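You operate a simulated robot arm through the tools that you are given. There is no shell and no other tool. Be economical: measure what you need, move in short steps, check, and stop when the job is done.

Carry out the task below with a simulated two-armed robot. There is one attempt and no reset: what you move stays moved.

## Task
Take the cap off the slim white bottle and lay it down on the plywood table.
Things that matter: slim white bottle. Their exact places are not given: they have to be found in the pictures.

It is judged by the outcome, as a careful person would: the job done as asked, and still so three seconds after it is handed in. It fails if anything else is knocked over, pushed out of place, dropped, spilled or broken. Lids that push on must go on centred and level and be pressed home; caps that screw on are set level and turned clockwise until they are tight.

## Robot
Two 7-joint arms with three-finger grippers on one trunk, on a base that drives. Base frame: it is fixed to the floor where the robot stands at the start and does not move with it; the origin is under the middle of the robot, x ahead of it, y to its left, z up. Readings come in mm, rad, newtons and seconds.
The left shoulder is at the start at [42, 154, 1007], the right one opposite. With the tool pointing down near the work surface each hand reaches from about 160 to 620 mm from the robot's upright axis, wherever it stands, measured 20 degrees to its own side. Payload 2.69 kg a hand.
The tool frame of a hand sits at the grasp point between the pads (the TCP): z along the fingers, y along the line on which they close. The tips reach 29 mm beyond it. Largest opening 120 mm; the body of the gripper starts 78 mm behind the TCP.
Orientation is that of the tool frame in the base frame, as [roll, pitch, yaw] about the fixed x, y, z axes, in that order (R = Rz(yaw) Ry(pitch) Rx(roll)). With the fingers straight down and closing along the base's y, the tool's x points along the base's -x, its y along +y and its z along -z.

## Interface
- The arms move only by the tool step_arm. It takes "left_plan", "right_plan" or both (then of equal length, played together; a hand with none holds still); each is a list of rows, each a list of 7 numbers: the turn, a rotation vector about the tool's x, y, z in degrees, then the shift along the tool's x, y, z in mm, then the closure in counts, from 0 (fully open) to 255 (shut). In form: [[rx, ry, rz, tx, ty, tz, claw], ...]. A call has 1 to 20 rows; each row is the pose to reach, as a shift and turn from the pose commanded when the call began, along the tool's axes at that moment. A row lasts 0.2 s, in which the tool goes at most 50 mm and 0.15 rad; a call with a longer step from one row to the next is refused whole, and so is a gripper value outside its range. Where a pose cannot be reached the arm comes as near as it can. A force on the tool above 40 N (or 10 N above the force at the start of the call, whichever is more), or a blocked arm, ends the call early, and 0.2 s more pass. The fingers move at their own pace and stop on an object; they squeeze with about 24 N. The grip force told is the motor's: it shows also when the fingers shut on nothing. Time passes only in rows, and 0.2 s behind the last, so rows that repeat a pose let the fingers close. The reply holds the time, the measured pose of the TCP, the force on the tool along the base axes, the opening and the grip force, in the units named above and with some noise, with the torque about the TCP (base axes, N m) and any sound that the robot's microphone picked up, and new pictures: "show" is both (left out), scene, wrist or none (wrist: the cameras of the hands that moved).
- Cameras (640 x 400 px; columns grow to the right, rows downward): "scene" is now at [148.7, 38.6, 1196.4]; the picture's right is [0.43, -0.90, 0.00], its down [-0.14, -0.07, -0.99] and it looks along [0.89, 0.43, -0.16] (base axes); focal length 214 px, centre (320, 200). "left" rides on the left gripper at [63, 0, -104] in its tool frame; the picture's right is [0.00, 1.00, 0.00], its down [-0.83, 0.00, -0.56] and it looks along [-0.56, 0.00, 0.83] (tool axes); focal length 275 px, centre (320, 200). "right" rides on the right gripper at [63, 0, -104] in its tool frame; the picture's right is [0.00, 1.00, 0.00], its down [-0.83, 0.00, -0.56] and it looks along [-0.56, 0.00, 0.83] (tool axes); focal length 275 px, centre (320, 200).
- slide_trunk(by): slides the trunk up (or, below 0, down) by that many mm; the arms and the scene camera ride with it, the base frame stays. It gives what a move gives, with no picture.
- base_move(legs): drives the robot by 1 to 6 legs, each [ahead, left, turn to the left] in mm, mm and rad, along the robot's own axes; the way and the turn of a leg run together, so that a leg with both is an arc; at most 1500 mm and 3.142 rad a leg. The arms and the cameras ride along, it lands a little off, and it stops where it bumps. It gives what a move gives, and a new picture of the scene camera.
- head_to(pan, tilt): turns the head with the scene camera to pan (to the left, within 1.396 rad either way) and tilt (down, from -0.506 to 1.204), counted from straight ahead of the robot. It gives what a move gives, and a new picture of the scene camera.
- pixel_to_xyz(camera, pixels): for up to 12 pixels [column, row] of the newest picture of that camera ("zoom" is the newest enlarged one), the place [x, y, z] in the base frame of the surface seen there, good to about 2 mm. It takes no simulated time.
- inspect(camera, box): a new picture of the part [left, top, right, bottom] of that camera's present view, enlarged. It takes no simulated time.
- sign_off(): hands the job in; it is judged then, once.

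Work in short steps. Measure before you move; look again where a grasp or a placing could have gone wrong, and mend it. You have 80 turns and 260 pictures in all, those below and enlarged ones among them. Open the grippers and draw the arms clear of the work before you hand the job in, unless the task says otherwise; then end with one line.

The tools are called after "Emit:" as a command line: name --argument value ..., lists and objects as JSON in quotes. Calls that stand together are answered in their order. step_arm: Moves the arms, as the interface text tells. Its arguments: {"type":"object","properties":{"left_plan":{"type":"array","items":{"type":"array","items":{"type":"number"}}},"right_plan":{"type":"array","items":{"type":"array","items":{"type":"number"}}},"show":{"type":"string","enum":["both","scene","wrist","none"]}},"required":[]} The other tools are called the same way: slide_trunk (by) slides the trunk up or down; base_move (legs) drives the base; head_to (pan, tilt) turns the head that bears the scene camera; pixel_to_xyz (camera, pixels) gives the place of the surface under pixels of a picture; inspect (camera, box) takes an enlarged picture of a part of a camera's view; sign_off () hands the job in.

At the start:

```text
time: 0.0
left_ee_pos: [316.5, 427.3, 1133.3]
left_ee_rot: [-3.141, 0.003, 3.141]
left_ft_force: [0.2, -0.6, -0.5]
left_ft_torque: [0.03, -0.01, 0.01]
left_opening: 119.8
left_grip_force: 0.1
right_ee_pos: [281.0, -11.8, 1132.8]
right_ee_rot: [3.141, 0.0, 3.14]
right_ft_force: [0.3, -0.3, -0.9]
right_ft_torque: [0.0, 0.01, 0.0]
right_opening: 120.1
right_grip_force: 0.1
trunk travel left (down, up): [-375.0, 63.0]
robot x, y, heading: [-3.1, 0.0, -0.005]
head pan, tilt: [0.447, 0.155]
```

scene: 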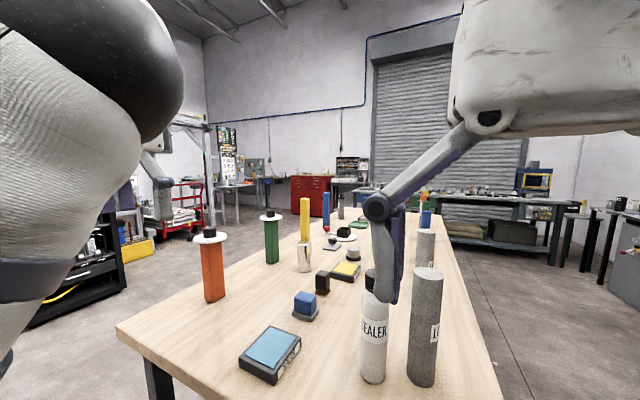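
right: 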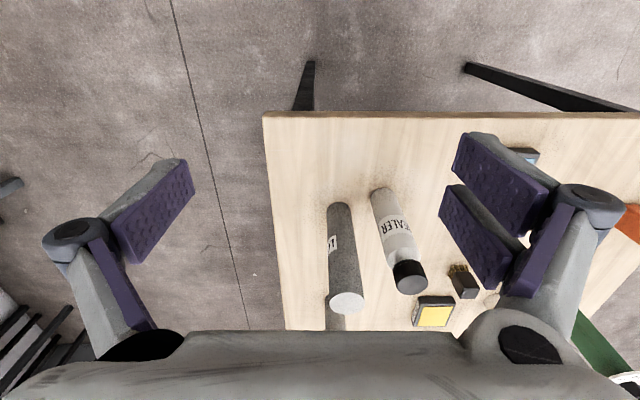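
left: 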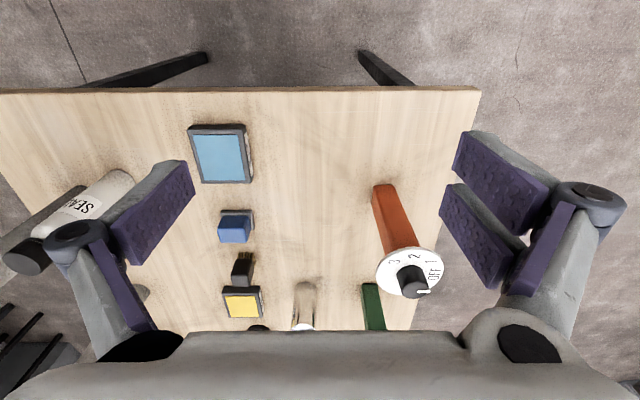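

The white bottle labelled "SEALER" with a black cap is at scene (373,330), partly behind the right finger. I enlarge the views and measure.

Emit:
inspect --camera "right" --box '[300, 160, 460, 330]'

Emit:
pixel_to_xyz --camera "right" --pixels '[[410, 278], [400, 272], [420, 282], [404, 262], [390, 225], [378, 192], [346, 303], [335, 215], [430, 220], [300, 200]]'

Emit:
inspect --camera "scene" --box '[280, 180, 460, 400]'

```text
2.35 times, centred on (380, 245) of right
```

zoom: 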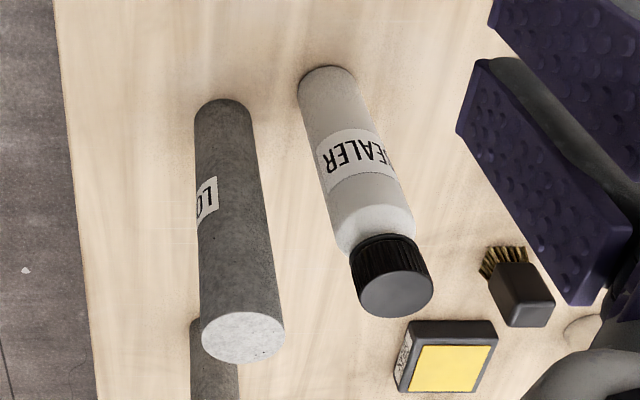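

```text
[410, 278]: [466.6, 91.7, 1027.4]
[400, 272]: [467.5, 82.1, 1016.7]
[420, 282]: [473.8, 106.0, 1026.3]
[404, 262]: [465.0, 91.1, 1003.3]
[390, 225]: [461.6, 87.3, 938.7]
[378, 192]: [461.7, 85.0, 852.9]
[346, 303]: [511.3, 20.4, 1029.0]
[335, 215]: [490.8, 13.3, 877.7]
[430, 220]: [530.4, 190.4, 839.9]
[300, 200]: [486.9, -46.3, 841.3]
```

```text
1.82 times, centred on (370, 290) of scene
```

zoom: 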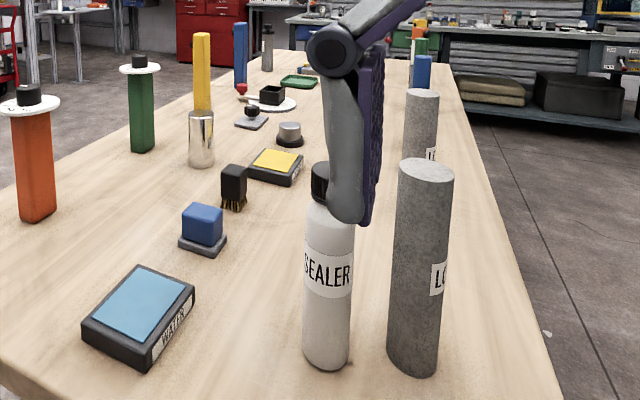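

The cap is a ribbed black screw cap, with its top near z 1028. I plan to hold the body with the left hand from the side while the right hand unscrews. First I measure the cap and body edges more exactly.

Emit:
inspect --camera "right" --box '[370, 220, 450, 300]'

Emit:
pixel_to_xyz --camera "right" --pixels '[[412, 283], [399, 286], [426, 281], [411, 275], [413, 291], [376, 225], [406, 225], [391, 222], [346, 303], [332, 303], [362, 303], [346, 311]]'

Emit:
head_to --pan 0.25 --tilt 0.6

```text
5.00 times, centred on (410, 260) of right
```

zoom: 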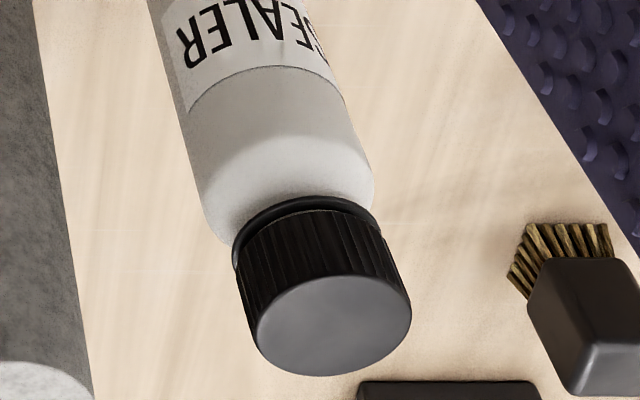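

```text
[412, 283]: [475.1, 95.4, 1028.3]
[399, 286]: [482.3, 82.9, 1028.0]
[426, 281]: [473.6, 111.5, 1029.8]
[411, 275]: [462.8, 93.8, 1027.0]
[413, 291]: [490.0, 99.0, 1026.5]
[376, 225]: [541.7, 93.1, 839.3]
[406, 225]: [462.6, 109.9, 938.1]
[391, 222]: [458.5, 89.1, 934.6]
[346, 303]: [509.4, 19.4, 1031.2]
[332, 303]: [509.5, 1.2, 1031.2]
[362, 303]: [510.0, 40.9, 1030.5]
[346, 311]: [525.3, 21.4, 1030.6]
```

```text
time: 0.9
left_ee_pos: [315.9, 427.4, 1133.4]
left_ee_rot: [-3.141, 0.0, -3.142]
left_ft_force: [0.6, 0.2, -0.6]
left_ft_torque: [-0.03, 0.0, 0.03]
left_opening: 119.9
left_grip_force: 0.1
right_ee_pos: [284.6, -13.1, 1132.4]
right_ee_rot: [-3.139, 0.001, 3.134]
right_ft_force: [64.3, -19.9, -36.5]
right_ft_torque: [2.83, 4.51, 2.54]
right_opening: 120.0
right_grip_force: 0.0
trunk travel left (down, up): [-375.0, 63.0]
robot x, y, heading: [-0.8, -1.2, 0.001]
head pan, tilt: [0.25, 0.6]
```

scene: 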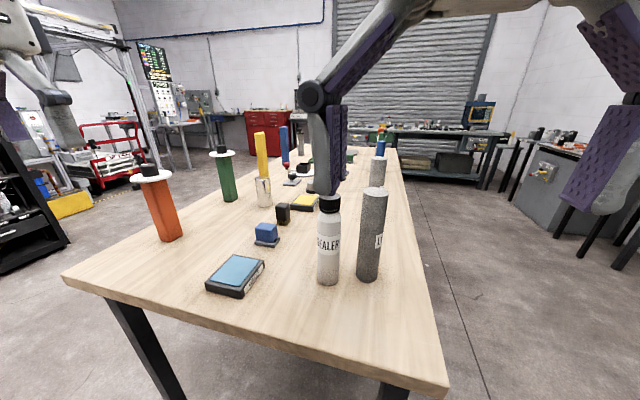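

The right hand now reads 64 N and has shifted, so the head seems to be pressing against it. I turn the head back first.

Emit:
head_to --pan 0.447 --tilt 0.155

```text
time: 1.8
left_ee_pos: [316.8, 426.3, 1134.2]
left_ee_rot: [-3.141, 0.001, 3.139]
left_ft_force: [-0.1, 0.1, 0.3]
left_ft_torque: [-0.03, 0.04, -0.01]
left_opening: 120.0
left_grip_force: 0.0
right_ee_pos: [280.1, -12.2, 1136.5]
right_ee_rot: [3.141, 0.0, -3.14]
right_ft_force: [-1.0, -0.2, -0.1]
right_ft_torque: [0.01, 0.02, 0.0]
right_opening: 119.7
right_grip_force: 0.1
trunk travel left (down, up): [-375.0, 63.0]
robot x, y, heading: [-1.9, -0.6, -0.002]
head pan, tilt: [0.447, 0.155]
```

scene: 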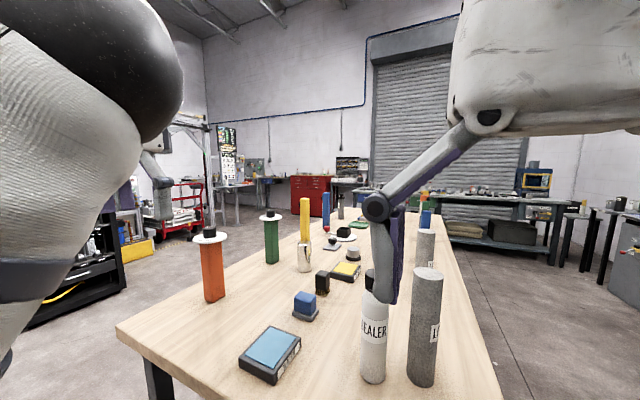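

The force is gone. The cap axis is at about (477, 97), with the top at 1028 and radius about 15. Next I yaw the left hand by 135° in free air.

Emit:
step_arm --left_plan '[[0, 0, -8.5, 0, 0, 0, 0], [0, 0, -17, 0, 0, 0, 0], [0, 0, -25.5, 0, 0, 0, 0], [0, 0, -34, 0, 0, 0, 0], [0, 0, -42.5, 0, 0, 0, 0], [0, 0, -51, 0, 0, 0, 0], [0, 0, -59.5, 0, 0, 0, 0], [0, 0, -68, 0, 0, 0, 0], [0, 0, -76.5, 0, 0, 0, 0], [0, 0, -85, 0, 0, 0, 0], [0, 0, -93.5, 0, 0, 0, 0], [0, 0, -102, 0, 0, 0, 0], [0, 0, -110.5, 0, 0, 0, 0], [0, 0, -119, 0, 0, 0, 0], [0, 0, -127.5, 0, 0, 0, 0], [0, 0, -135, 0, 0, 0, 0]]' --show "scene"

```text
time: 5.2
left_ee_pos: [316.5, 427.0, 1133.6]
left_ee_rot: [-3.14, 0.001, -0.785]
left_ft_force: [-0.1, 0.3, 0.5]
left_ft_torque: [-0.01, 0.0, 0.02]
left_opening: 119.9
left_grip_force: 0.1
right_ee_pos: [281.2, -12.1, 1134.7]
right_ee_rot: [-3.141, 0.0, -3.14]
right_ft_force: [-0.2, -0.5, -0.5]
right_ft_torque: [-0.03, 0.04, -0.01]
right_opening: 120.0
right_grip_force: 0.0
trunk travel left (down, up): [-375.0, 63.0]
robot x, y, heading: [2.4, 1.8, 0.001]
head pan, tilt: [0.447, 0.155]
```

scene: 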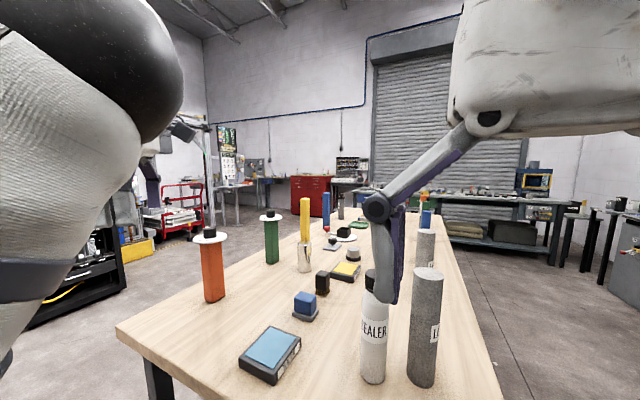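

The yaw went well. Now I tilt the left hand 90° about tool y so that the fingers point along (0.7, -0.7, 0) with the camera up.

Emit:
step_arm --left_plan '[[0, 8, 0, 0, 0, 0, 0], [0, 16, 0, 0, 0, 0, 0], [0, 24, 0, 0, 0, 0, 0], [0, 32, 0, 0, 0, 0, 0], [0, 40, 0, 0, 0, 0, 0], [0, 48, 0, 0, 0, 0, 0], [0, 56, 0, 0, 0, 0, 0], [0, 64, 0, 0, 0, 0, 0], [0, 72, 0, 0, 0, 0, 0], [0, 80, 0, 0, 0, 0, 0], [0, 85, 0, 0, 0, 0, 0], [0, 90, 0, 0, 0, 0, 0]]'

```text
time: 7.8
left_ee_pos: [412.5, 437.2, 1080.9]
left_ee_rot: [-0.296, -1.568, 2.653]
left_ft_force: [-0.7, 0.2, -0.1]
left_ft_torque: [0.01, 0.02, -0.02]
left_opening: 119.8
left_grip_force: 0.1
left hand out of reach, approached as far as the arm can: row 4, 5, 6, 7, 8, 9, 10, 11, 12
right_ee_pos: [281.3, -11.3, 1133.5]
right_ee_rot: [-3.141, 0.0, 3.142]
right_ft_force: [-1.0, 0.8, -0.4]
right_ft_torque: [-0.03, 0.0, 0.02]
right_opening: 120.0
right_grip_force: 0.1
trunk travel left (down, up): [-375.0, 63.0]
robot x, y, heading: [2.0, -3.6, 0.004]
head pan, tilt: [0.447, 0.155]
```

scene: 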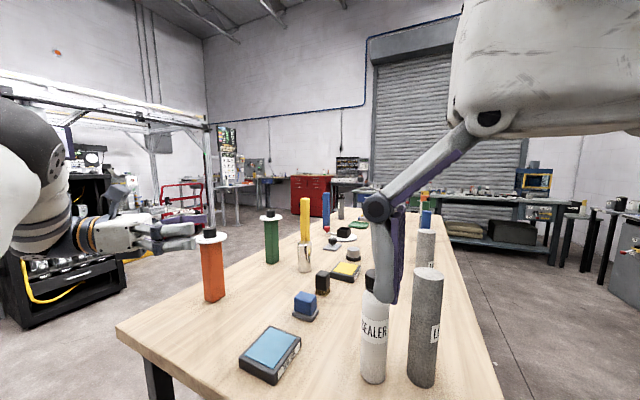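
left: 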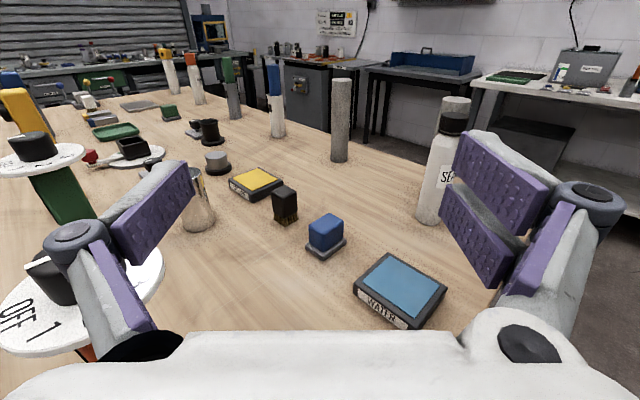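

The orientation is reached with the fingers along (0.7, -0.7, 0), but the position was shifted to (412, 437, 1081), close to the orange knob post. I make a small move away along tool y to learn the commanded reference, and measure the post.

Emit:
pixel_to_xyz --camera "left" --pixels '[[60, 275], [150, 270], [40, 330], [40, 150], [452, 125], [325, 230], [284, 200], [400, 290]]'

Emit:
step_arm --left_plan '[[0, 0, 0, 0, 20, 0, 0]]' --show "none"

```text
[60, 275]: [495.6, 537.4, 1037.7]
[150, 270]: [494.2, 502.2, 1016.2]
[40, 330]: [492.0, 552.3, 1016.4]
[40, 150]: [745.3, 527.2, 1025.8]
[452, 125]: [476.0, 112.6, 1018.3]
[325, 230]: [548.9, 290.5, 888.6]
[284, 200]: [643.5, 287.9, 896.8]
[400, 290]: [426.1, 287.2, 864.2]
```

```text
time: 8.2
left_ee_pos: [408.9, 421.7, 1075.0]
left_ee_rot: [-1.232, -1.57, -2.697]
left_ft_force: [0.5, -0.2, -0.9]
left_ft_torque: [0.01, 0.02, 0.0]
left_opening: 120.0
left_grip_force: 0.0
left hand out of reach, approached as far as the arm can: row 1
right_ee_pos: [280.3, -12.1, 1133.6]
right_ee_rot: [3.141, 0.001, -3.14]
right_ft_force: [0.7, -0.6, 0.3]
right_ft_torque: [-0.02, -0.02, 0.01]
right_opening: 120.1
right_grip_force: 0.1
trunk travel left (down, up): [-375.0, 63.0]
robot x, y, heading: [0.5, 3.4, -0.0]
head pan, tilt: [0.447, 0.155]
```

The reference is evidently the original commanded point, about (302, 413, 1133). I now aim for (385, 190, 1080), which is behind the bottle and above everything.

Emit:
step_arm --left_plan '[[0, 0, 0, -9, 16, 36, 0], [0, 0, 0, -18, 33, 72, 0], [0, 0, 0, -27, 50, 108, 0], [0, 0, 0, -36, 66, 144, 0], [0, 0, 0, -45, 83, 180, 0], [0, 0, 0, -53, 99, 216, 0]]'

```text
time: 9.6
left_ee_pos: [492.2, 197.4, 1022.4]
left_ee_rot: [-1.857, -1.569, -2.071]
left_ft_force: [0.0, 0.0, -0.1]
left_ft_torque: [0.01, -0.02, 0.0]
left_opening: 120.0
left_grip_force: 0.1
right_ee_pos: [281.3, -12.4, 1133.6]
right_ee_rot: [3.141, 0.001, -3.141]
right_ft_force: [0.3, -0.3, -0.6]
right_ft_torque: [0.01, 0.01, 0.02]
right_opening: 119.9
right_grip_force: 0.1
trunk travel left (down, up): [-375.0, 63.0]
robot x, y, heading: [-0.7, -0.4, 0.002]
head pan, tilt: [0.447, 0.155]
```

scene: 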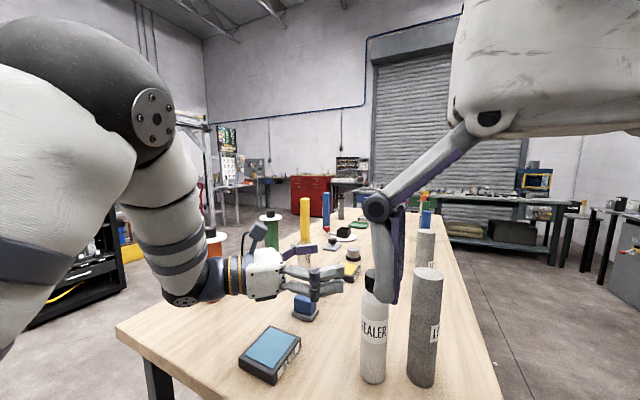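
left: 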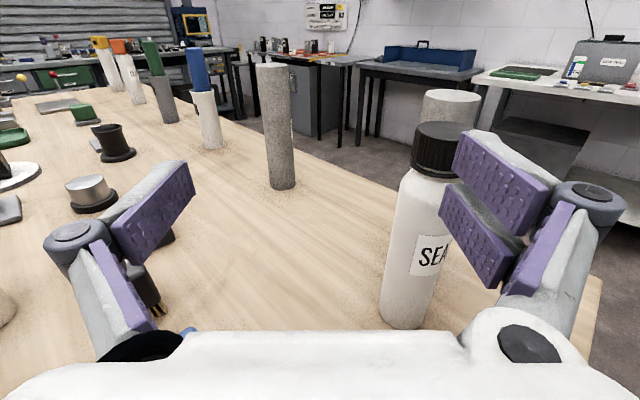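

The left arm can't get this close in with a diagonal approach, because its wrist ends up too near the shoulder. I turn the fingers more towards -y (yaw -30° about tool x) and aim for (449, 204, 1080).

Emit:
step_arm --left_plan '[[-7.5, 0, 0, 0, -14, 9, 0], [-15, 0, 0, 0, -28, 18, 0], [-22.5, 0, 0, 0, -42, 27, 0], [-30, 0, 0, 0, -55, 35, 0]]'

```text
time: 10.6
left_ee_pos: [554.7, 213.2, 1020.6]
left_ee_rot: [2.374, -1.569, -0.543]
left_ft_force: [1.0, 1.3, 1.0]
left_ft_torque: [0.01, -0.03, -0.02]
left_opening: 119.9
left_grip_force: 0.0
right_ee_pos: [282.2, -12.0, 1134.3]
right_ee_rot: [-3.141, -0.001, -3.141]
right_ft_force: [0.1, 0.1, -0.2]
right_ft_torque: [-0.02, -0.02, -0.01]
right_opening: 120.2
right_grip_force: 0.1
trunk travel left (down, up): [-375.0, 63.0]
robot x, y, heading: [0.2, 0.6, 0.003]
head pan, tilt: [0.447, 0.155]
```

scene: 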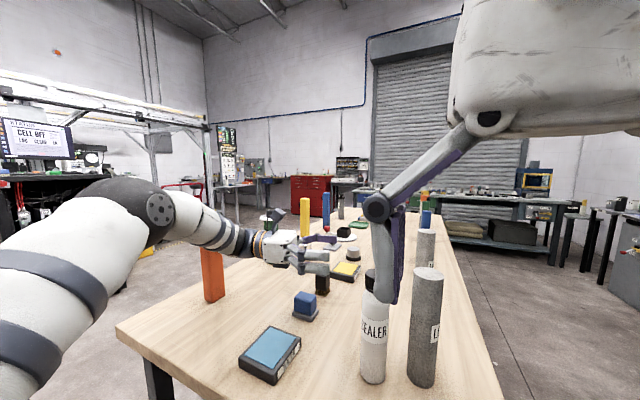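
left: 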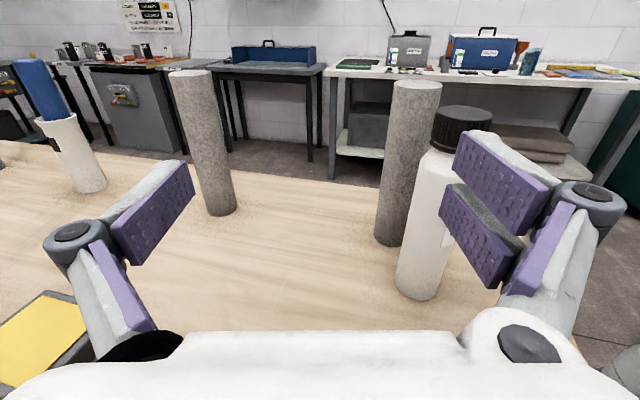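

The arm still ends about 100 mm too far out in x, so it needs more room between its shoulder and the bottle. Its wrist is also near the orange post. I back the base straight by 80 mm, since the path behind is clear, and raise the trunk by 60 mm so the right hand keeps its reach.

Emit:
slide_trunk --by 60

Emit:
base_move --legs '[[-80, 0, 0]]'

```text
time: 11.6
left_ee_pos: [555.0, 211.7, 1080.3]
left_ee_rot: [1.912, -1.567, -0.078]
left_ft_force: [0.3, -0.4, -1.1]
left_ft_torque: [-0.08, -0.05, 0.0]
left_opening: 120.0
left_grip_force: 0.0
right_ee_pos: [281.2, -11.2, 1193.6]
right_ee_rot: [3.142, -0.002, 3.141]
right_ft_force: [0.7, -0.9, 0.2]
right_ft_torque: [0.0, 0.02, -0.01]
right_opening: 120.0
right_grip_force: 0.1
trunk travel left (down, up): [-435.0, 3.0]
robot x, y, heading: [-2.0, -5.1, -0.006]
head pan, tilt: [0.447, 0.155]
```

```text
time: 12.7
left_ee_pos: [475.3, 211.6, 1082.3]
left_ee_rot: [-1.711, -1.568, -2.74]
left_ft_force: [-0.6, 1.0, 0.0]
left_ft_torque: [0.0, 0.01, 0.02]
left_opening: 120.1
left_grip_force: 0.1
right_ee_pos: [201.0, -11.6, 1193.7]
right_ee_rot: [3.142, 0.001, -3.138]
right_ft_force: [-0.9, 1.0, -0.3]
right_ft_torque: [0.0, -0.05, -0.02]
right_opening: 120.0
right_grip_force: 0.0
trunk travel left (down, up): [-435.0, 3.0]
robot x, y, heading: [-79.2, -0.1, 0.004]
head pan, tilt: [0.447, 0.155]
```

scene: 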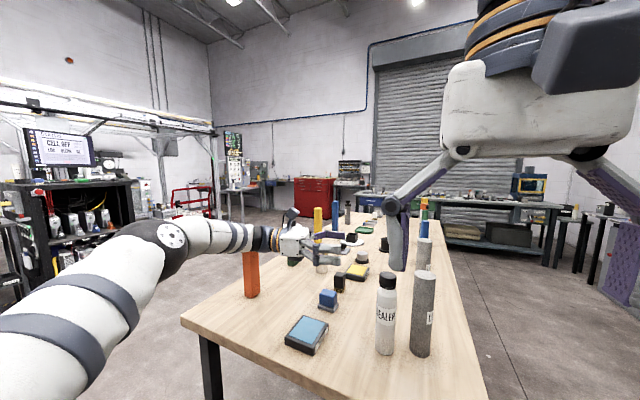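

Before the left hand grips, I test that the right hand can reach above the cap. Target (477, 97, 1140), opening about 60 mm.

Emit:
step_arm --right_plan '[[0, 0, 0, -40, 16, 8, 60], [0, 0, 0, -80, 32, 16, 127], [0, 0, 0, -120, 48, 24, 127], [0, 0, 0, -160, 64, 32, 127], [0, 0, 0, -200, 80, 40, 127], [0, 0, 0, -240, 96, 48, 127], [0, 0, 0, -276, 109, 54, 127]]'

```text
time: 14.3
left_ee_pos: [474.9, 212.6, 1080.7]
left_ee_rot: [-1.492, -1.569, -2.957]
left_ft_force: [-0.3, -0.8, -0.3]
left_ft_torque: [0.01, -0.01, -0.03]
left_opening: 119.7
left_grip_force: 0.0
right_ee_pos: [363.8, 29.2, 1100.6]
right_ee_rot: [3.141, 0.002, 3.141]
right_ft_force: [-1.1, 1.0, 1.1]
right_ft_torque: [0.02, 0.02, 0.02]
right_opening: 60.3
right_grip_force: 0.1
right hand out of reach, approached as far as the arm can: row 3, 4, 5, 6, 7
trunk travel left (down, up): [-435.0, 3.0]
robot x, y, heading: [-80.0, 1.8, 0.001]
head pan, tilt: [0.447, 0.155]
```

scene: 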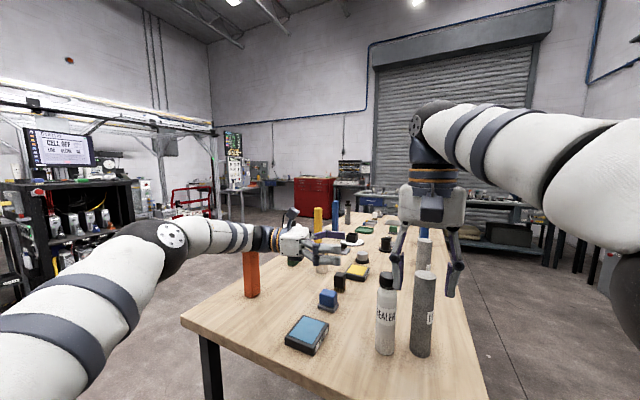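
right: 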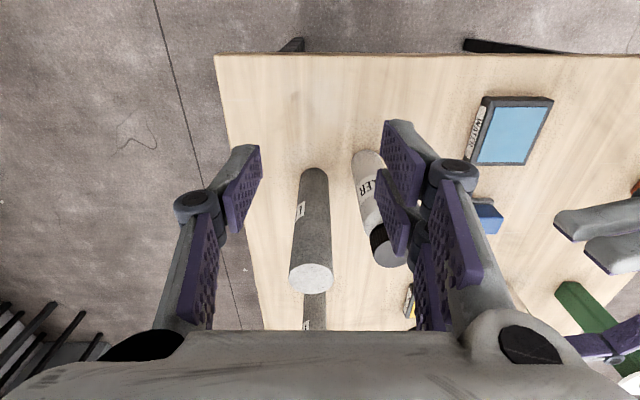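

The right hand only reaches (364, 29). The robot has to shift left, and the left hand should point more forward so its wrist bends less. I retract the right hand and swing the left fingers back to about -30° heading.

Emit:
step_arm --right_plan '[[0, 0, 0, 40, -16, -8, 127], [0, 0, 0, 80, -32, -16, 127], [0, 0, 0, 120, -48, -24, 127], [0, 0, 0, 160, -64, -32, 127], [0, 0, 0, 200, -80, -40, 127], [0, 0, 0, 240, -96, -48, 127], [0, 0, 0, 276, -109, -54, 127]]' --left_plan '[[7.5, 0, 0, 0, 0, 0, 0], [15, 0, 0, 0, 0, 0, 0], [22.5, 0, 0, 0, 0, 0, 0], [30, 0, 0, 0, 0, 0, 0], [37.5, 0, 0, 0, 0, 0, 0], [45, 0, 0, 0, 0, 0, 0], [45, 0, 0, 0, 0, 0, 0]]'

Emit:
pixel_to_xyz --camera "scene" --pixels '[[260, 356], [330, 390], [200, 328], [300, 345], [255, 285], [322, 305], [340, 283], [430, 310]]'

```text
time: 15.9
left_ee_pos: [473.3, 213.0, 1082.2]
left_ee_rot: [-1.037, -1.569, -2.628]
left_ft_force: [-1.5, 0.8, -0.1]
left_ft_torque: [0.01, 0.04, 0.01]
left_opening: 119.8
left_grip_force: 0.1
left hand out of reach, approached as far as the arm can: row 6
right_ee_pos: [85.2, -80.8, 1149.7]
right_ee_rot: [-3.141, 0.002, -3.141]
right_ft_force: [-0.5, 0.0, -0.3]
right_ft_torque: [0.01, -0.01, -0.01]
right_opening: 60.3
right_grip_force: 0.1
trunk travel left (down, up): [-435.0, 3.0]
robot x, y, heading: [-79.8, 2.7, 0.005]
head pan, tilt: [0.447, 0.155]
```

scene: 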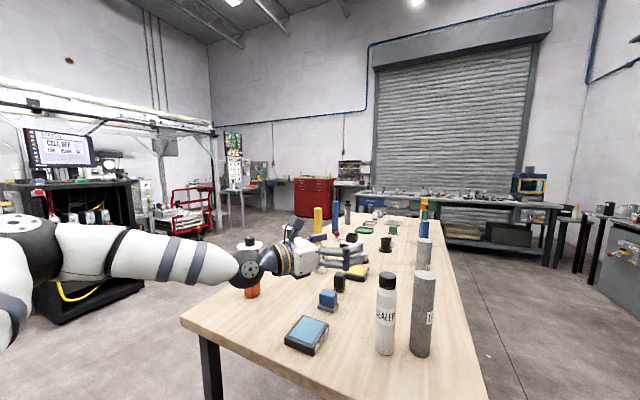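
right: 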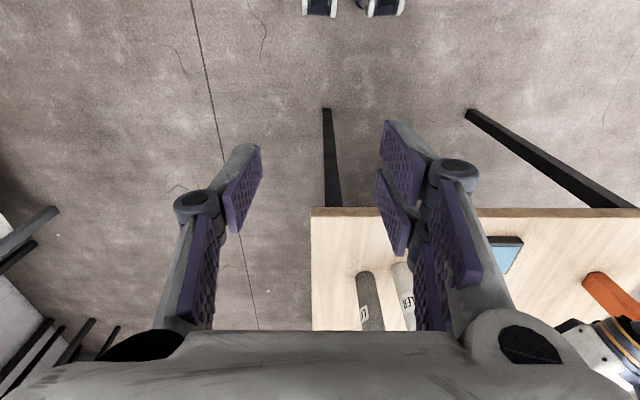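
left: 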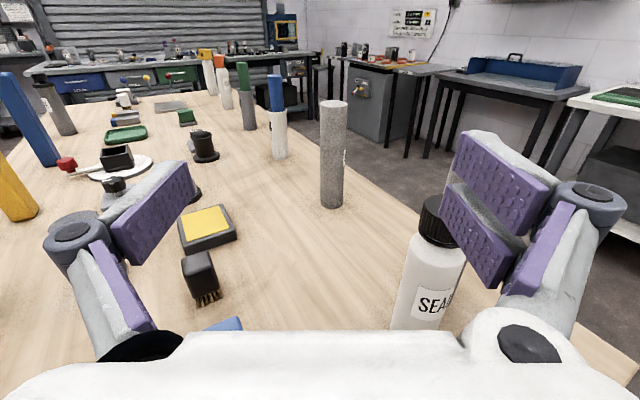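

```text
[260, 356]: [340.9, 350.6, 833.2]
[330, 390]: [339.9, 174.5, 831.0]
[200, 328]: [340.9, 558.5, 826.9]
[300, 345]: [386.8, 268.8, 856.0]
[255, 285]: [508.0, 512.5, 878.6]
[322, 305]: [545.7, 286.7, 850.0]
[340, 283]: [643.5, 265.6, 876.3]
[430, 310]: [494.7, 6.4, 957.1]
```

The references are now reset to the actual poses: left at (473, 213, 1082), heading -30°. I pull the left hand back by about (-105, -40), then drive left so the bottle lies in front of both arms.

Emit:
step_arm --left_plan '[[0, 0, 0, 0, 29, -24, 0], [0, 0, 0, 0, 58, -47, 0], [0, 0, 0, 0, 87, -71, 0]]' --show "none"

Emit:
base_move --legs '[[0, 150, 0]]'

```text
time: 16.7
left_ee_pos: [369.4, 171.6, 1081.8]
left_ee_rot: [-1.063, -1.568, -2.6]
left_ft_force: [1.1, -1.1, 0.6]
left_ft_torque: [0.02, 0.02, 0.03]
left_opening: 120.3
left_grip_force: 0.0
right_ee_pos: [86.7, -80.1, 1150.1]
right_ee_rot: [3.141, 0.0, -3.139]
right_ft_force: [-0.4, 0.0, 0.5]
right_ft_torque: [0.05, 0.01, -0.02]
right_opening: 60.6
right_grip_force: 0.2
trunk travel left (down, up): [-435.0, 3.0]
robot x, y, heading: [-81.2, -0.6, 0.005]
head pan, tilt: [0.447, 0.155]
```

```text
time: 18.4
left_ee_pos: [370.6, 322.1, 1081.7]
left_ee_rot: [-0.856, -1.568, -2.805]
left_ft_force: [-0.9, 0.5, -0.4]
left_ft_torque: [-0.01, 0.03, 0.0]
left_opening: 120.0
left_grip_force: 0.1
right_ee_pos: [86.0, 70.3, 1151.1]
right_ee_rot: [-3.141, 0.0, 3.141]
right_ft_force: [0.7, 0.3, -0.1]
right_ft_torque: [-0.03, -0.02, -0.03]
right_opening: 60.1
right_grip_force: 0.1
trunk travel left (down, up): [-435.0, 3.0]
robot x, y, heading: [-79.6, 150.7, 0.001]
head pan, tilt: [0.447, 0.155]
```

scene: 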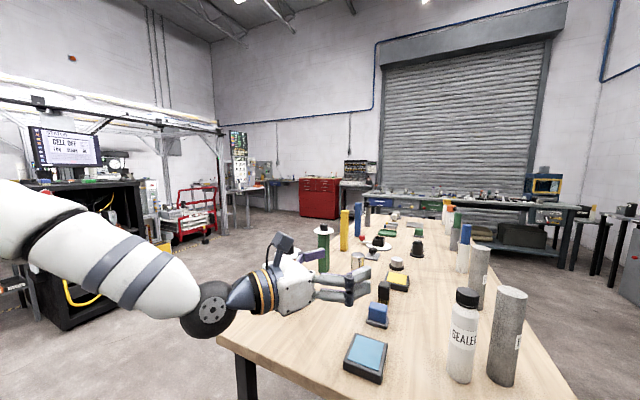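

Next I drive forward 88 mm, which puts the base back near x≈8 where it was clear of the table at the start.

Emit:
base_move --legs '[[88, 0, 0]]'

```text
time: 19.5
left_ee_pos: [459.1, 322.5, 1080.4]
left_ee_rot: [-1.285, -1.569, -2.381]
left_ft_force: [0.8, -0.3, -0.7]
left_ft_torque: [0.02, -0.07, 0.0]
left_opening: 120.3
left_grip_force: 0.0
right_ee_pos: [175.0, 69.6, 1150.8]
right_ee_rot: [3.14, 0.002, -3.141]
right_ft_force: [0.0, -0.7, 0.1]
right_ft_torque: [0.02, 0.04, -0.03]
right_opening: 60.4
right_grip_force: 0.1
trunk travel left (down, up): [-435.0, 3.0]
robot x, y, heading: [7.8, 148.2, -0.0]
head pan, tilt: [0.447, 0.155]
```

scene: 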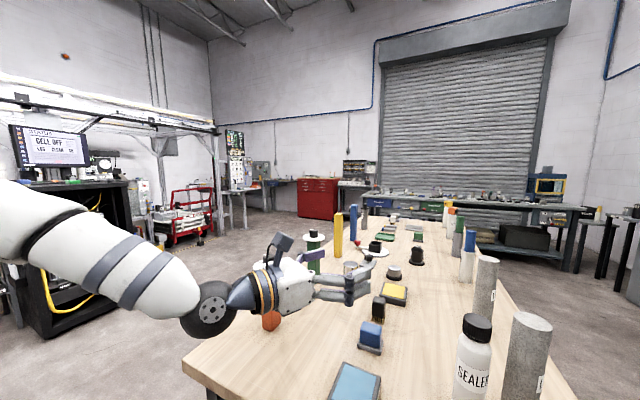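

Next the right hand test reach: target (477, 97, 1110).

Emit:
step_arm --right_plan '[[0, 0, 0, -38, 3, 5, 127], [0, 0, 0, -76, 7, 10, 127], [0, 0, 0, -114, 10, 15, 127], [0, 0, 0, -152, 13, 20, 127], [0, 0, 0, -190, 17, 25, 127], [0, 0, 0, -228, 20, 30, 127], [0, 0, 0, -266, 24, 35, 127], [0, 0, 0, -302, 27, 40, 127]]'

```text
time: 21.3
left_ee_pos: [459.5, 322.2, 1081.2]
left_ee_rot: [-3.065, -1.568, -0.601]
left_ft_force: [0.0, 0.6, 0.3]
left_ft_torque: [0.0, -0.01, -0.03]
left_opening: 120.0
left_grip_force: 0.0
right_ee_pos: [477.4, 95.4, 1108.8]
right_ee_rot: [-3.139, -0.004, -3.137]
right_ft_force: [0.1, 0.7, -0.5]
right_ft_torque: [0.0, 0.04, 0.02]
right_opening: 60.3
right_grip_force: 0.0
trunk travel left (down, up): [-435.0, 3.0]
robot x, y, heading: [7.9, 150.7, 0.003]
head pan, tilt: [0.447, 0.155]
```

scene: 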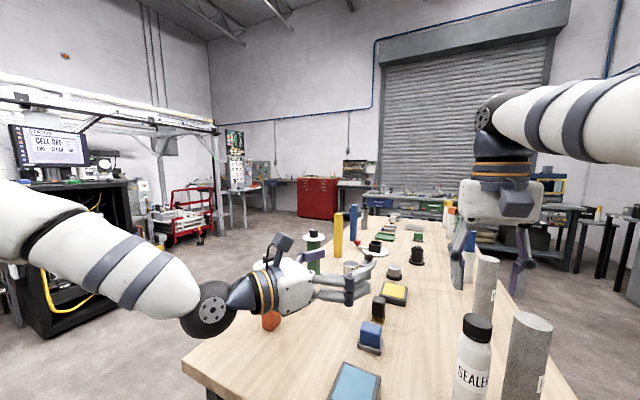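
right: 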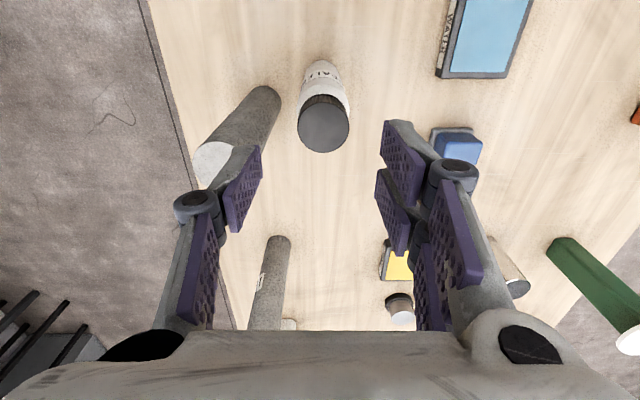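

The right hand reaches. I measure the cap again from here; its top disc is centred near (324, 128).

Emit:
pixel_to_xyz --camera "right" --pixels '[[324, 128], [300, 128], [347, 128], [324, 148], [324, 110], [346, 98], [303, 98], [324, 75]]'

Emit:
inspect --camera "right" --box '[280, 50, 370, 170]'

```text
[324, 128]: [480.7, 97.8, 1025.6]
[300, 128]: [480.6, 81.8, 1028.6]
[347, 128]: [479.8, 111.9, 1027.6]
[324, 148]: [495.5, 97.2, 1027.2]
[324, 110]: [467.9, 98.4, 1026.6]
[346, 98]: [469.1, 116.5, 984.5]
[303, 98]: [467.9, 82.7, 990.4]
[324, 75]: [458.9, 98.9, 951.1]
```

```text
3.33 times, centred on (325, 110) of right
```

zoom: 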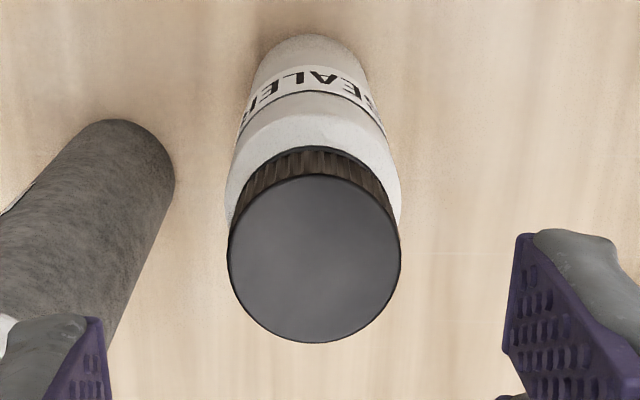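

The cap centre is (480, 97), diameter about 34, and the body diameter is about 42. I move the left hand to the pregrasp (395, 182) at heading -45°, still high, with opening about 70 mm.

Emit:
step_arm --left_plan '[[0, 0, 0, 0, 39, 4, 50], [-5, 0, 0, 0, 77, 8, 106], [-10, 0, 0, 0, 115, 12, 106], [-15, 0, 0, 0, 153, 15, 106]]'

```text
time: 22.3
left_ee_pos: [393.8, 179.5, 1078.9]
left_ee_rot: [-1.415, -1.571, -2.514]
left_ft_force: [-1.1, -0.2, -0.1]
left_ft_torque: [0.01, 0.03, 0.0]
left_opening: 69.9
left_grip_force: 0.1
right_ee_pos: [477.6, 93.6, 1111.2]
right_ee_rot: [-3.141, -0.001, -3.14]
right_ft_force: [0.6, 0.5, 0.1]
right_ft_torque: [0.0, -0.02, 0.01]
right_opening: 59.8
right_grip_force: 0.2
trunk travel left (down, up): [-435.0, 3.0]
robot x, y, heading: [6.2, 151.7, -0.002]
head pan, tilt: [0.447, 0.155]
```

scene: 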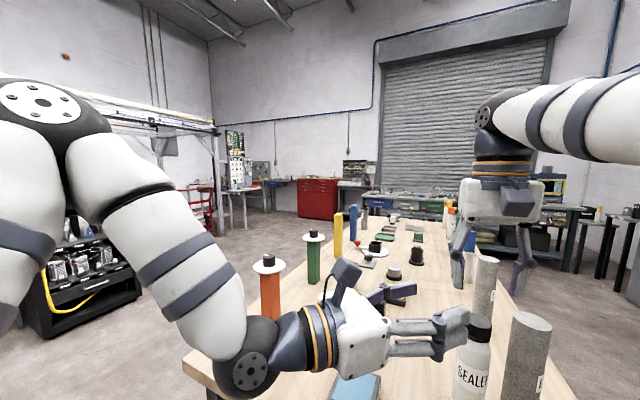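
left: 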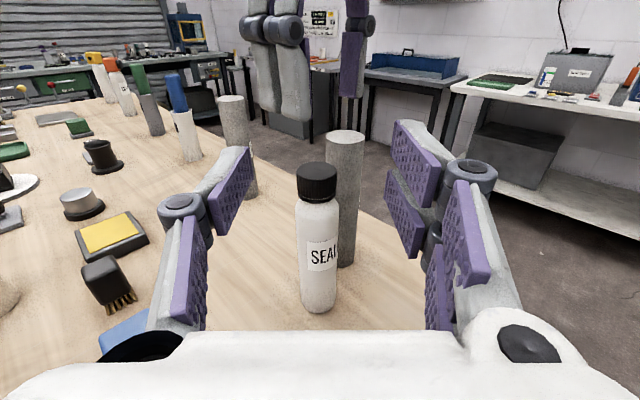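

The bottle sits between the left fingers. Before lowering I check how low the wrist hangs.

Emit:
pixel_to_xyz --camera "scene" --pixels '[[250, 360], [250, 393], [290, 360], [320, 365], [350, 368], [375, 360], [355, 385], [420, 355]]'

```text
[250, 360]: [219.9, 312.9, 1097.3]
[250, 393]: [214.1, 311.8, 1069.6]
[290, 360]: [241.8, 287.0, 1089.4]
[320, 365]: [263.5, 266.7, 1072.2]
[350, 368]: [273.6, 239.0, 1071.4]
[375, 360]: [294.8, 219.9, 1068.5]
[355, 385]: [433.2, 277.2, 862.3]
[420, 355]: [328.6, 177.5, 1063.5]
```

There is about 35 mm of clearance over the blue pad at z 945. I lower the left hand by 134 mm.

Emit:
step_arm --left_plan '[[0, 0, 0, -34, 0, 0, 106], [0, 0, 0, -68, 0, 0, 106], [0, 0, 0, -101, 0, 0, 106], [0, 0, 0, -134, 0, 0, 106]]'

```text
time: 23.3
left_ee_pos: [393.8, 180.9, 944.4]
left_ee_rot: [-1.143, -1.569, -2.783]
left_ft_force: [0.3, -0.3, 0.0]
left_ft_torque: [0.0, 0.02, 0.01]
left_opening: 70.3
left_grip_force: 0.1
right_ee_pos: [476.5, 95.2, 1110.4]
right_ee_rot: [3.141, -0.001, -3.14]
right_ft_force: [0.4, -0.6, -0.3]
right_ft_torque: [0.02, -0.01, -0.01]
right_opening: 60.1
right_grip_force: 0.1
trunk travel left (down, up): [-435.0, 3.0]
robot x, y, heading: [6.8, 148.9, 0.001]
head pan, tilt: [0.447, 0.155]
```

scene: 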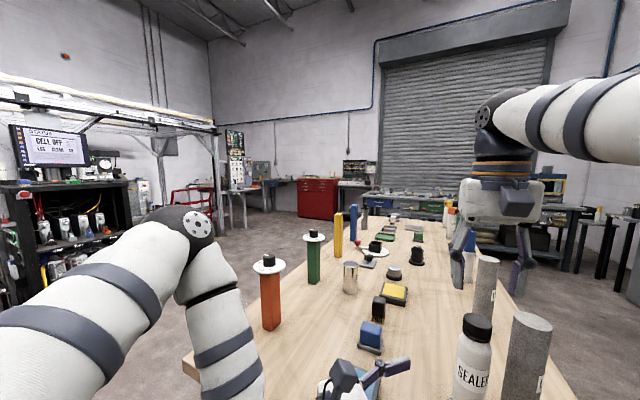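
left: 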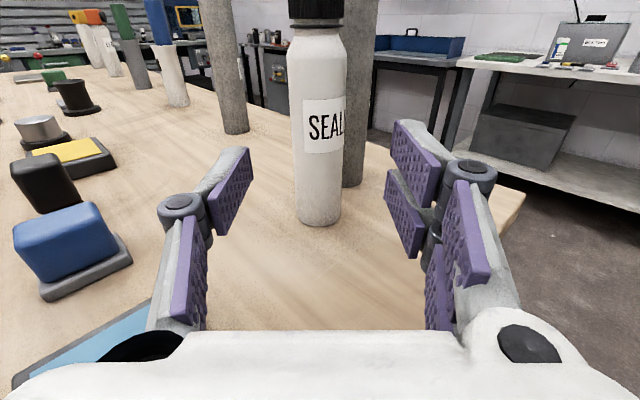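

The bottle is centred between the fingers (column ~321). I advance 118 mm.

Emit:
step_arm --left_plan '[[0, 0, 0, 0, 0, 35, 106], [0, 0, 0, 0, 0, 70, 106], [0, 0, 0, 0, 0, 96, 106], [0, 0, 0, 0, -1, 118, 106]]' --show "wrist"

```text
time: 24.3
left_ee_pos: [479.3, 98.7, 945.8]
left_ee_rot: [1.758, -1.57, 0.599]
left_ft_force: [-1.0, 0.0, 1.1]
left_ft_torque: [-0.04, 0.01, 0.03]
left_opening: 70.1
left_grip_force: 0.1
right_ee_pos: [476.4, 94.2, 1111.3]
right_ee_rot: [-3.141, 0.001, -3.14]
right_ft_force: [0.1, -0.4, 0.0]
right_ft_torque: [0.0, -0.03, -0.01]
right_opening: 60.1
right_grip_force: 0.1
trunk travel left (down, up): [-435.0, 3.0]
robot x, y, heading: [10.2, 149.1, 0.004]
head pan, tilt: [0.447, 0.155]
```

left: 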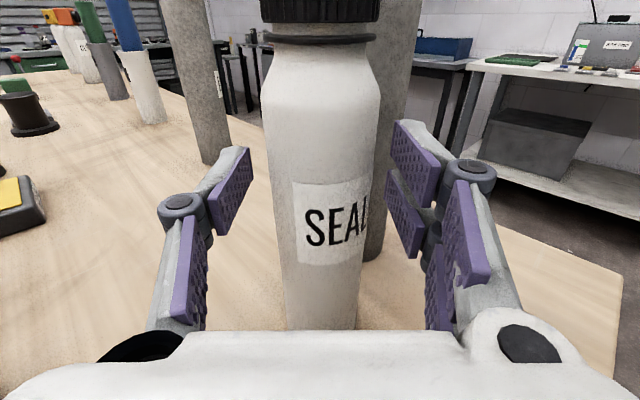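

The bottle is between the pads. I close the left gripper in stages.

Emit:
step_arm --left_plan '[[0, 0, 0, 0, 0, 0, 140], [0, 0, 0, 0, 0, 0, 160], [0, 0, 0, 0, 0, 0, 180], [0, 0, 0, 0, 0, 0, 255], [0, 0, 0, 0, 0, 0, 255]]' --show "both"

```text
time: 25.5
left_ee_pos: [478.6, 100.5, 945.3]
left_ee_rot: [-1.386, -1.568, -2.544]
left_ft_force: [-0.3, 0.1, 0.6]
left_ft_torque: [-0.05, 0.06, 0.02]
left_opening: 41.3
left_grip_force: 24.0
right_ee_pos: [476.4, 95.0, 1110.7]
right_ee_rot: [-3.14, -0.001, -3.139]
right_ft_force: [0.3, 0.4, 0.0]
right_ft_torque: [-0.03, -0.01, 0.02]
right_opening: 60.0
right_grip_force: 0.1
trunk travel left (down, up): [-435.0, 3.0]
robot x, y, heading: [4.9, 150.1, -0.001]
head pan, tilt: [0.447, 0.155]
```

scene: 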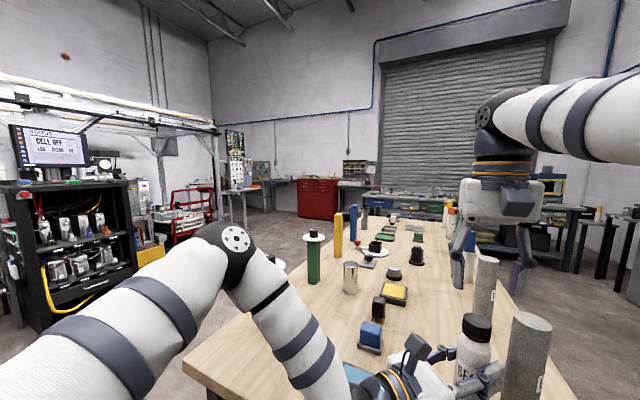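
left: 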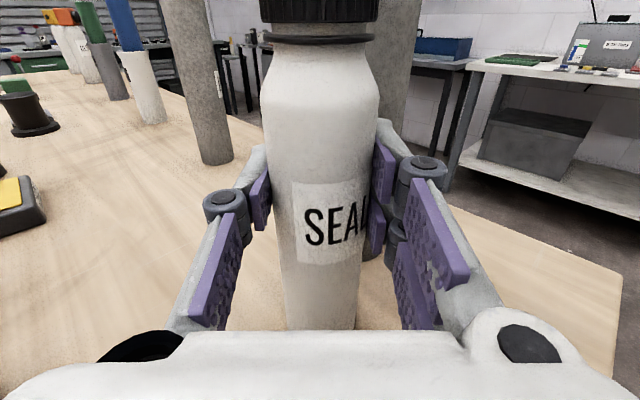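

The bottle is held (opening 41.3, 24 N). I pre-rotate the right hand clockwise by 96° at height to gain unscrewing travel.

Emit:
step_arm --right_plan '[[0, 0, 8, 0, 0, 0, 127], [0, 0, 16, 0, 0, 0, 127], [0, 0, 24, 0, 0, 0, 127], [0, 0, 32, 0, 0, 0, 127], [0, 0, 40, 0, 0, 0, 127], [0, 0, 48, 0, 0, 0, 127], [0, 0, 56, 0, 0, 0, 127], [0, 0, 64, 0, 0, 0, 127], [0, 0, 72, 0, 0, 0, 127], [0, 0, 80, 0, 0, 0, 127], [0, 0, 88, 0, 0, 0, 127], [0, 0, 96, 0, 0, 0, 127]]'

```text
time: 28.1
left_ee_pos: [479.8, 99.3, 946.0]
left_ee_rot: [-1.363, -1.569, -2.564]
left_ft_force: [0.1, 0.6, 0.5]
left_ft_torque: [0.04, 0.04, 0.02]
left_opening: 41.3
left_grip_force: 23.9
right_ee_pos: [474.4, 96.3, 1112.3]
right_ee_rot: [-3.141, 0.001, 1.464]
right_ft_force: [0.1, 0.8, 0.0]
right_ft_torque: [0.02, -0.02, 0.0]
right_opening: 60.4
right_grip_force: 0.0
trunk travel left (down, up): [-435.0, 3.0]
robot x, y, heading: [5.8, 146.7, -0.003]
head pan, tilt: [0.447, 0.155]
```

scene: 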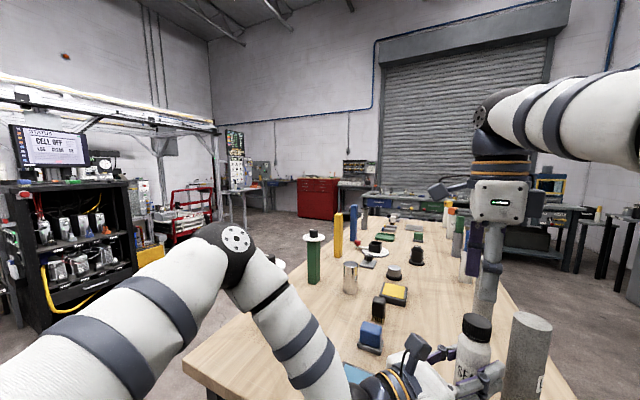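
right: 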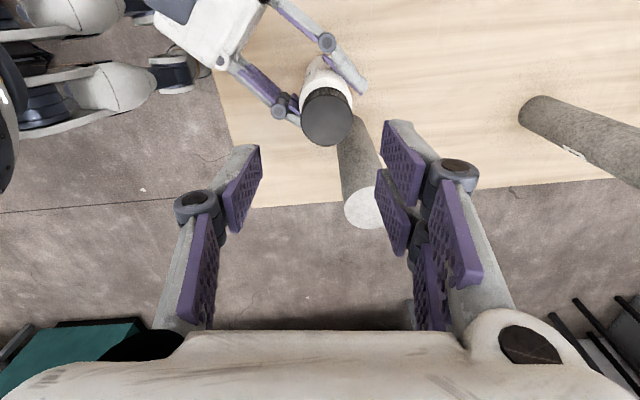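

I measure the cap disc, now near (327, 117).

Emit:
inspect --camera "right" --box '[280, 60, 380, 160]'

Emit:
pixel_to_xyz --camera "right" --pixels '[[327, 117], [306, 117], [348, 117], [327, 100], [327, 140], [327, 92]]'

```text
4.00 times, centred on (330, 110) of right
```

zoom: 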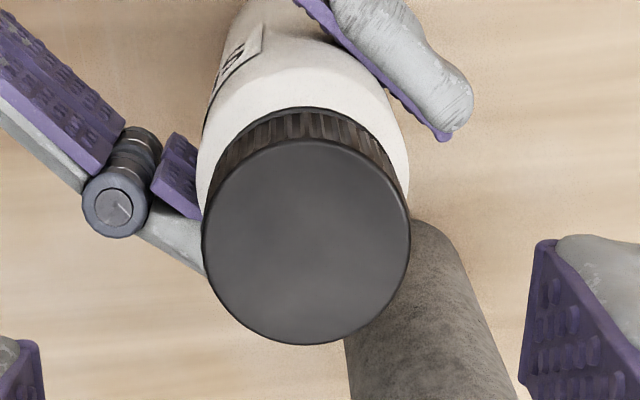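

```text
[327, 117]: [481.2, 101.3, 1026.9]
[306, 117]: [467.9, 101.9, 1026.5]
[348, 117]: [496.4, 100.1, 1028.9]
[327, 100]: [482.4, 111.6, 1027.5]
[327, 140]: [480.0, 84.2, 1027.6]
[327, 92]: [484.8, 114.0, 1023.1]
```

The cap centre is (481, 98.5). I check the heights of the cap's lower rim and the ring below it from the left camera.

Emit:
pixel_to_xyz --camera "left" --pixels '[[320, 10], [320, 20], [320, 30], [320, 37], [320, 45], [320, 60], [320, 100]]'

Emit:
inspect --camera "left" --box '[240, 0, 400, 100]'

```text
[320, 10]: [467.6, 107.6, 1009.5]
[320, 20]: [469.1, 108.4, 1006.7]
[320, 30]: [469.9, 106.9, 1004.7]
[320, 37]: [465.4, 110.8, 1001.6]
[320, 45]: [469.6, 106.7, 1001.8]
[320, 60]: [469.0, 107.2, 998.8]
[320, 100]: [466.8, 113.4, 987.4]
```

```text
4.00 times, centred on (320, 50) of left
```

zoom: 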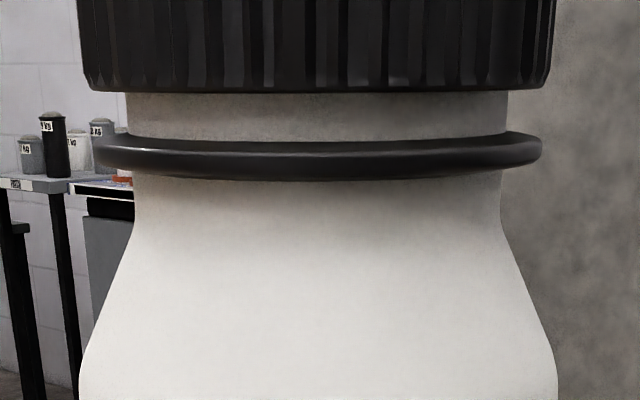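

The cap skirt spans z 1006–1028 and the ring belongs to the neck. I correct by (+2.5, +5) in tool x/y and lower so the tips reach about 1009.

Emit:
step_arm --right_plan '[[0, 0, 0, 2.5, 5, 0, 127], [0, 0, 0, 2.5, 5, 30, 127], [0, 0, 0, 2.5, 5, 50, 127], [0, 0, 0, 2.5, 5, 65, 127], [0, 0, 0, 2.5, 5, 73, 127]]'

```text
time: 29.3
left_ee_pos: [478.0, 98.3, 944.7]
left_ee_rot: [-1.348, -1.568, -2.58]
left_ft_force: [1.1, -0.5, -0.5]
left_ft_torque: [-0.04, -0.05, 0.03]
left_opening: 41.4
left_grip_force: 23.8
right_ee_pos: [481.7, 101.2, 1036.1]
right_ee_rot: [3.14, -0.001, 1.467]
right_ft_force: [0.3, -0.4, 0.3]
right_ft_torque: [0.03, 0.0, 0.0]
right_opening: 60.2
right_grip_force: 0.1
trunk travel left (down, up): [-435.0, 3.0]
robot x, y, heading: [8.6, 149.4, -0.002]
head pan, tilt: [0.447, 0.155]
```

scene: 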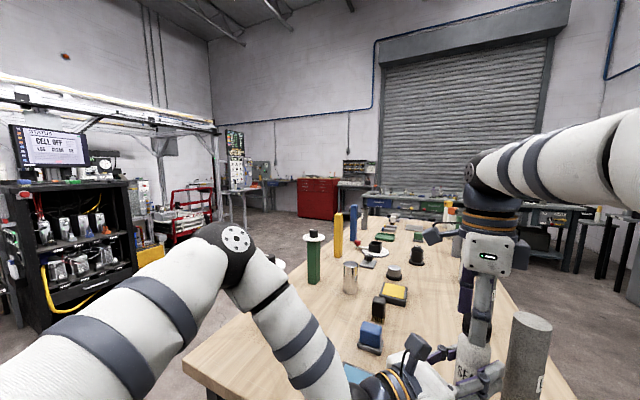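
right: 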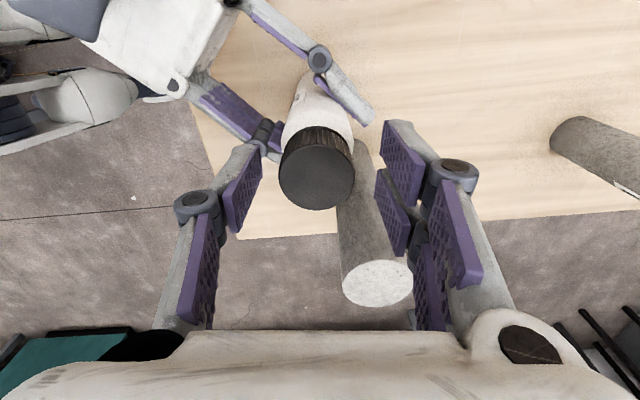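

The cap is centred (disc centre ~(317, 175), predicted (320, 178)). I close the right gripper on it.

Emit:
step_arm --right_plan '[[0, 0, 0, 0, -1, 0, 150], [0, 0, 0, 0, -1, 0, 170], [0, 0, 0, 0, -1, 0, 185], [0, 0, 0, 0, -1, 0, 255], [0, 0, 0, 0, -1, 0, 255]]' --show "wrist"

```text
time: 30.5
left_ee_pos: [478.8, 99.0, 945.6]
left_ee_rot: [-1.312, -1.569, -2.615]
left_ft_force: [8.4, -2.4, -0.2]
left_ft_torque: [0.12, 0.49, 0.04]
left_opening: 41.2
left_grip_force: 24.2
right_ee_pos: [480.9, 97.9, 1036.1]
right_ee_rot: [-3.141, 0.002, 1.468]
right_ft_force: [-8.9, 2.5, -0.1]
right_ft_torque: [0.02, 0.3, -0.01]
right_opening: 34.7
right_grip_force: 24.1
trunk travel left (down, up): [-435.0, 3.0]
robot x, y, heading: [7.9, 151.9, -0.0]
head pan, tilt: [0.447, 0.155]
```

right: 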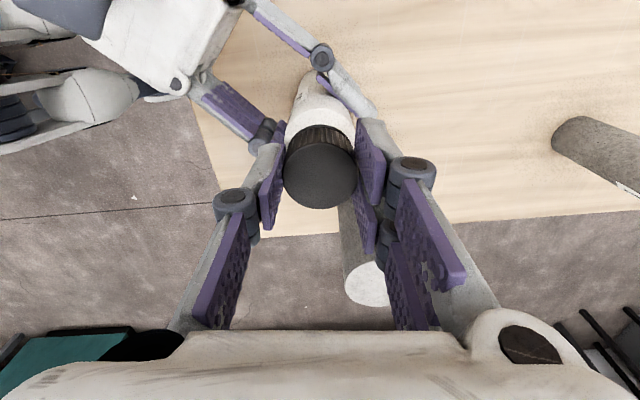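

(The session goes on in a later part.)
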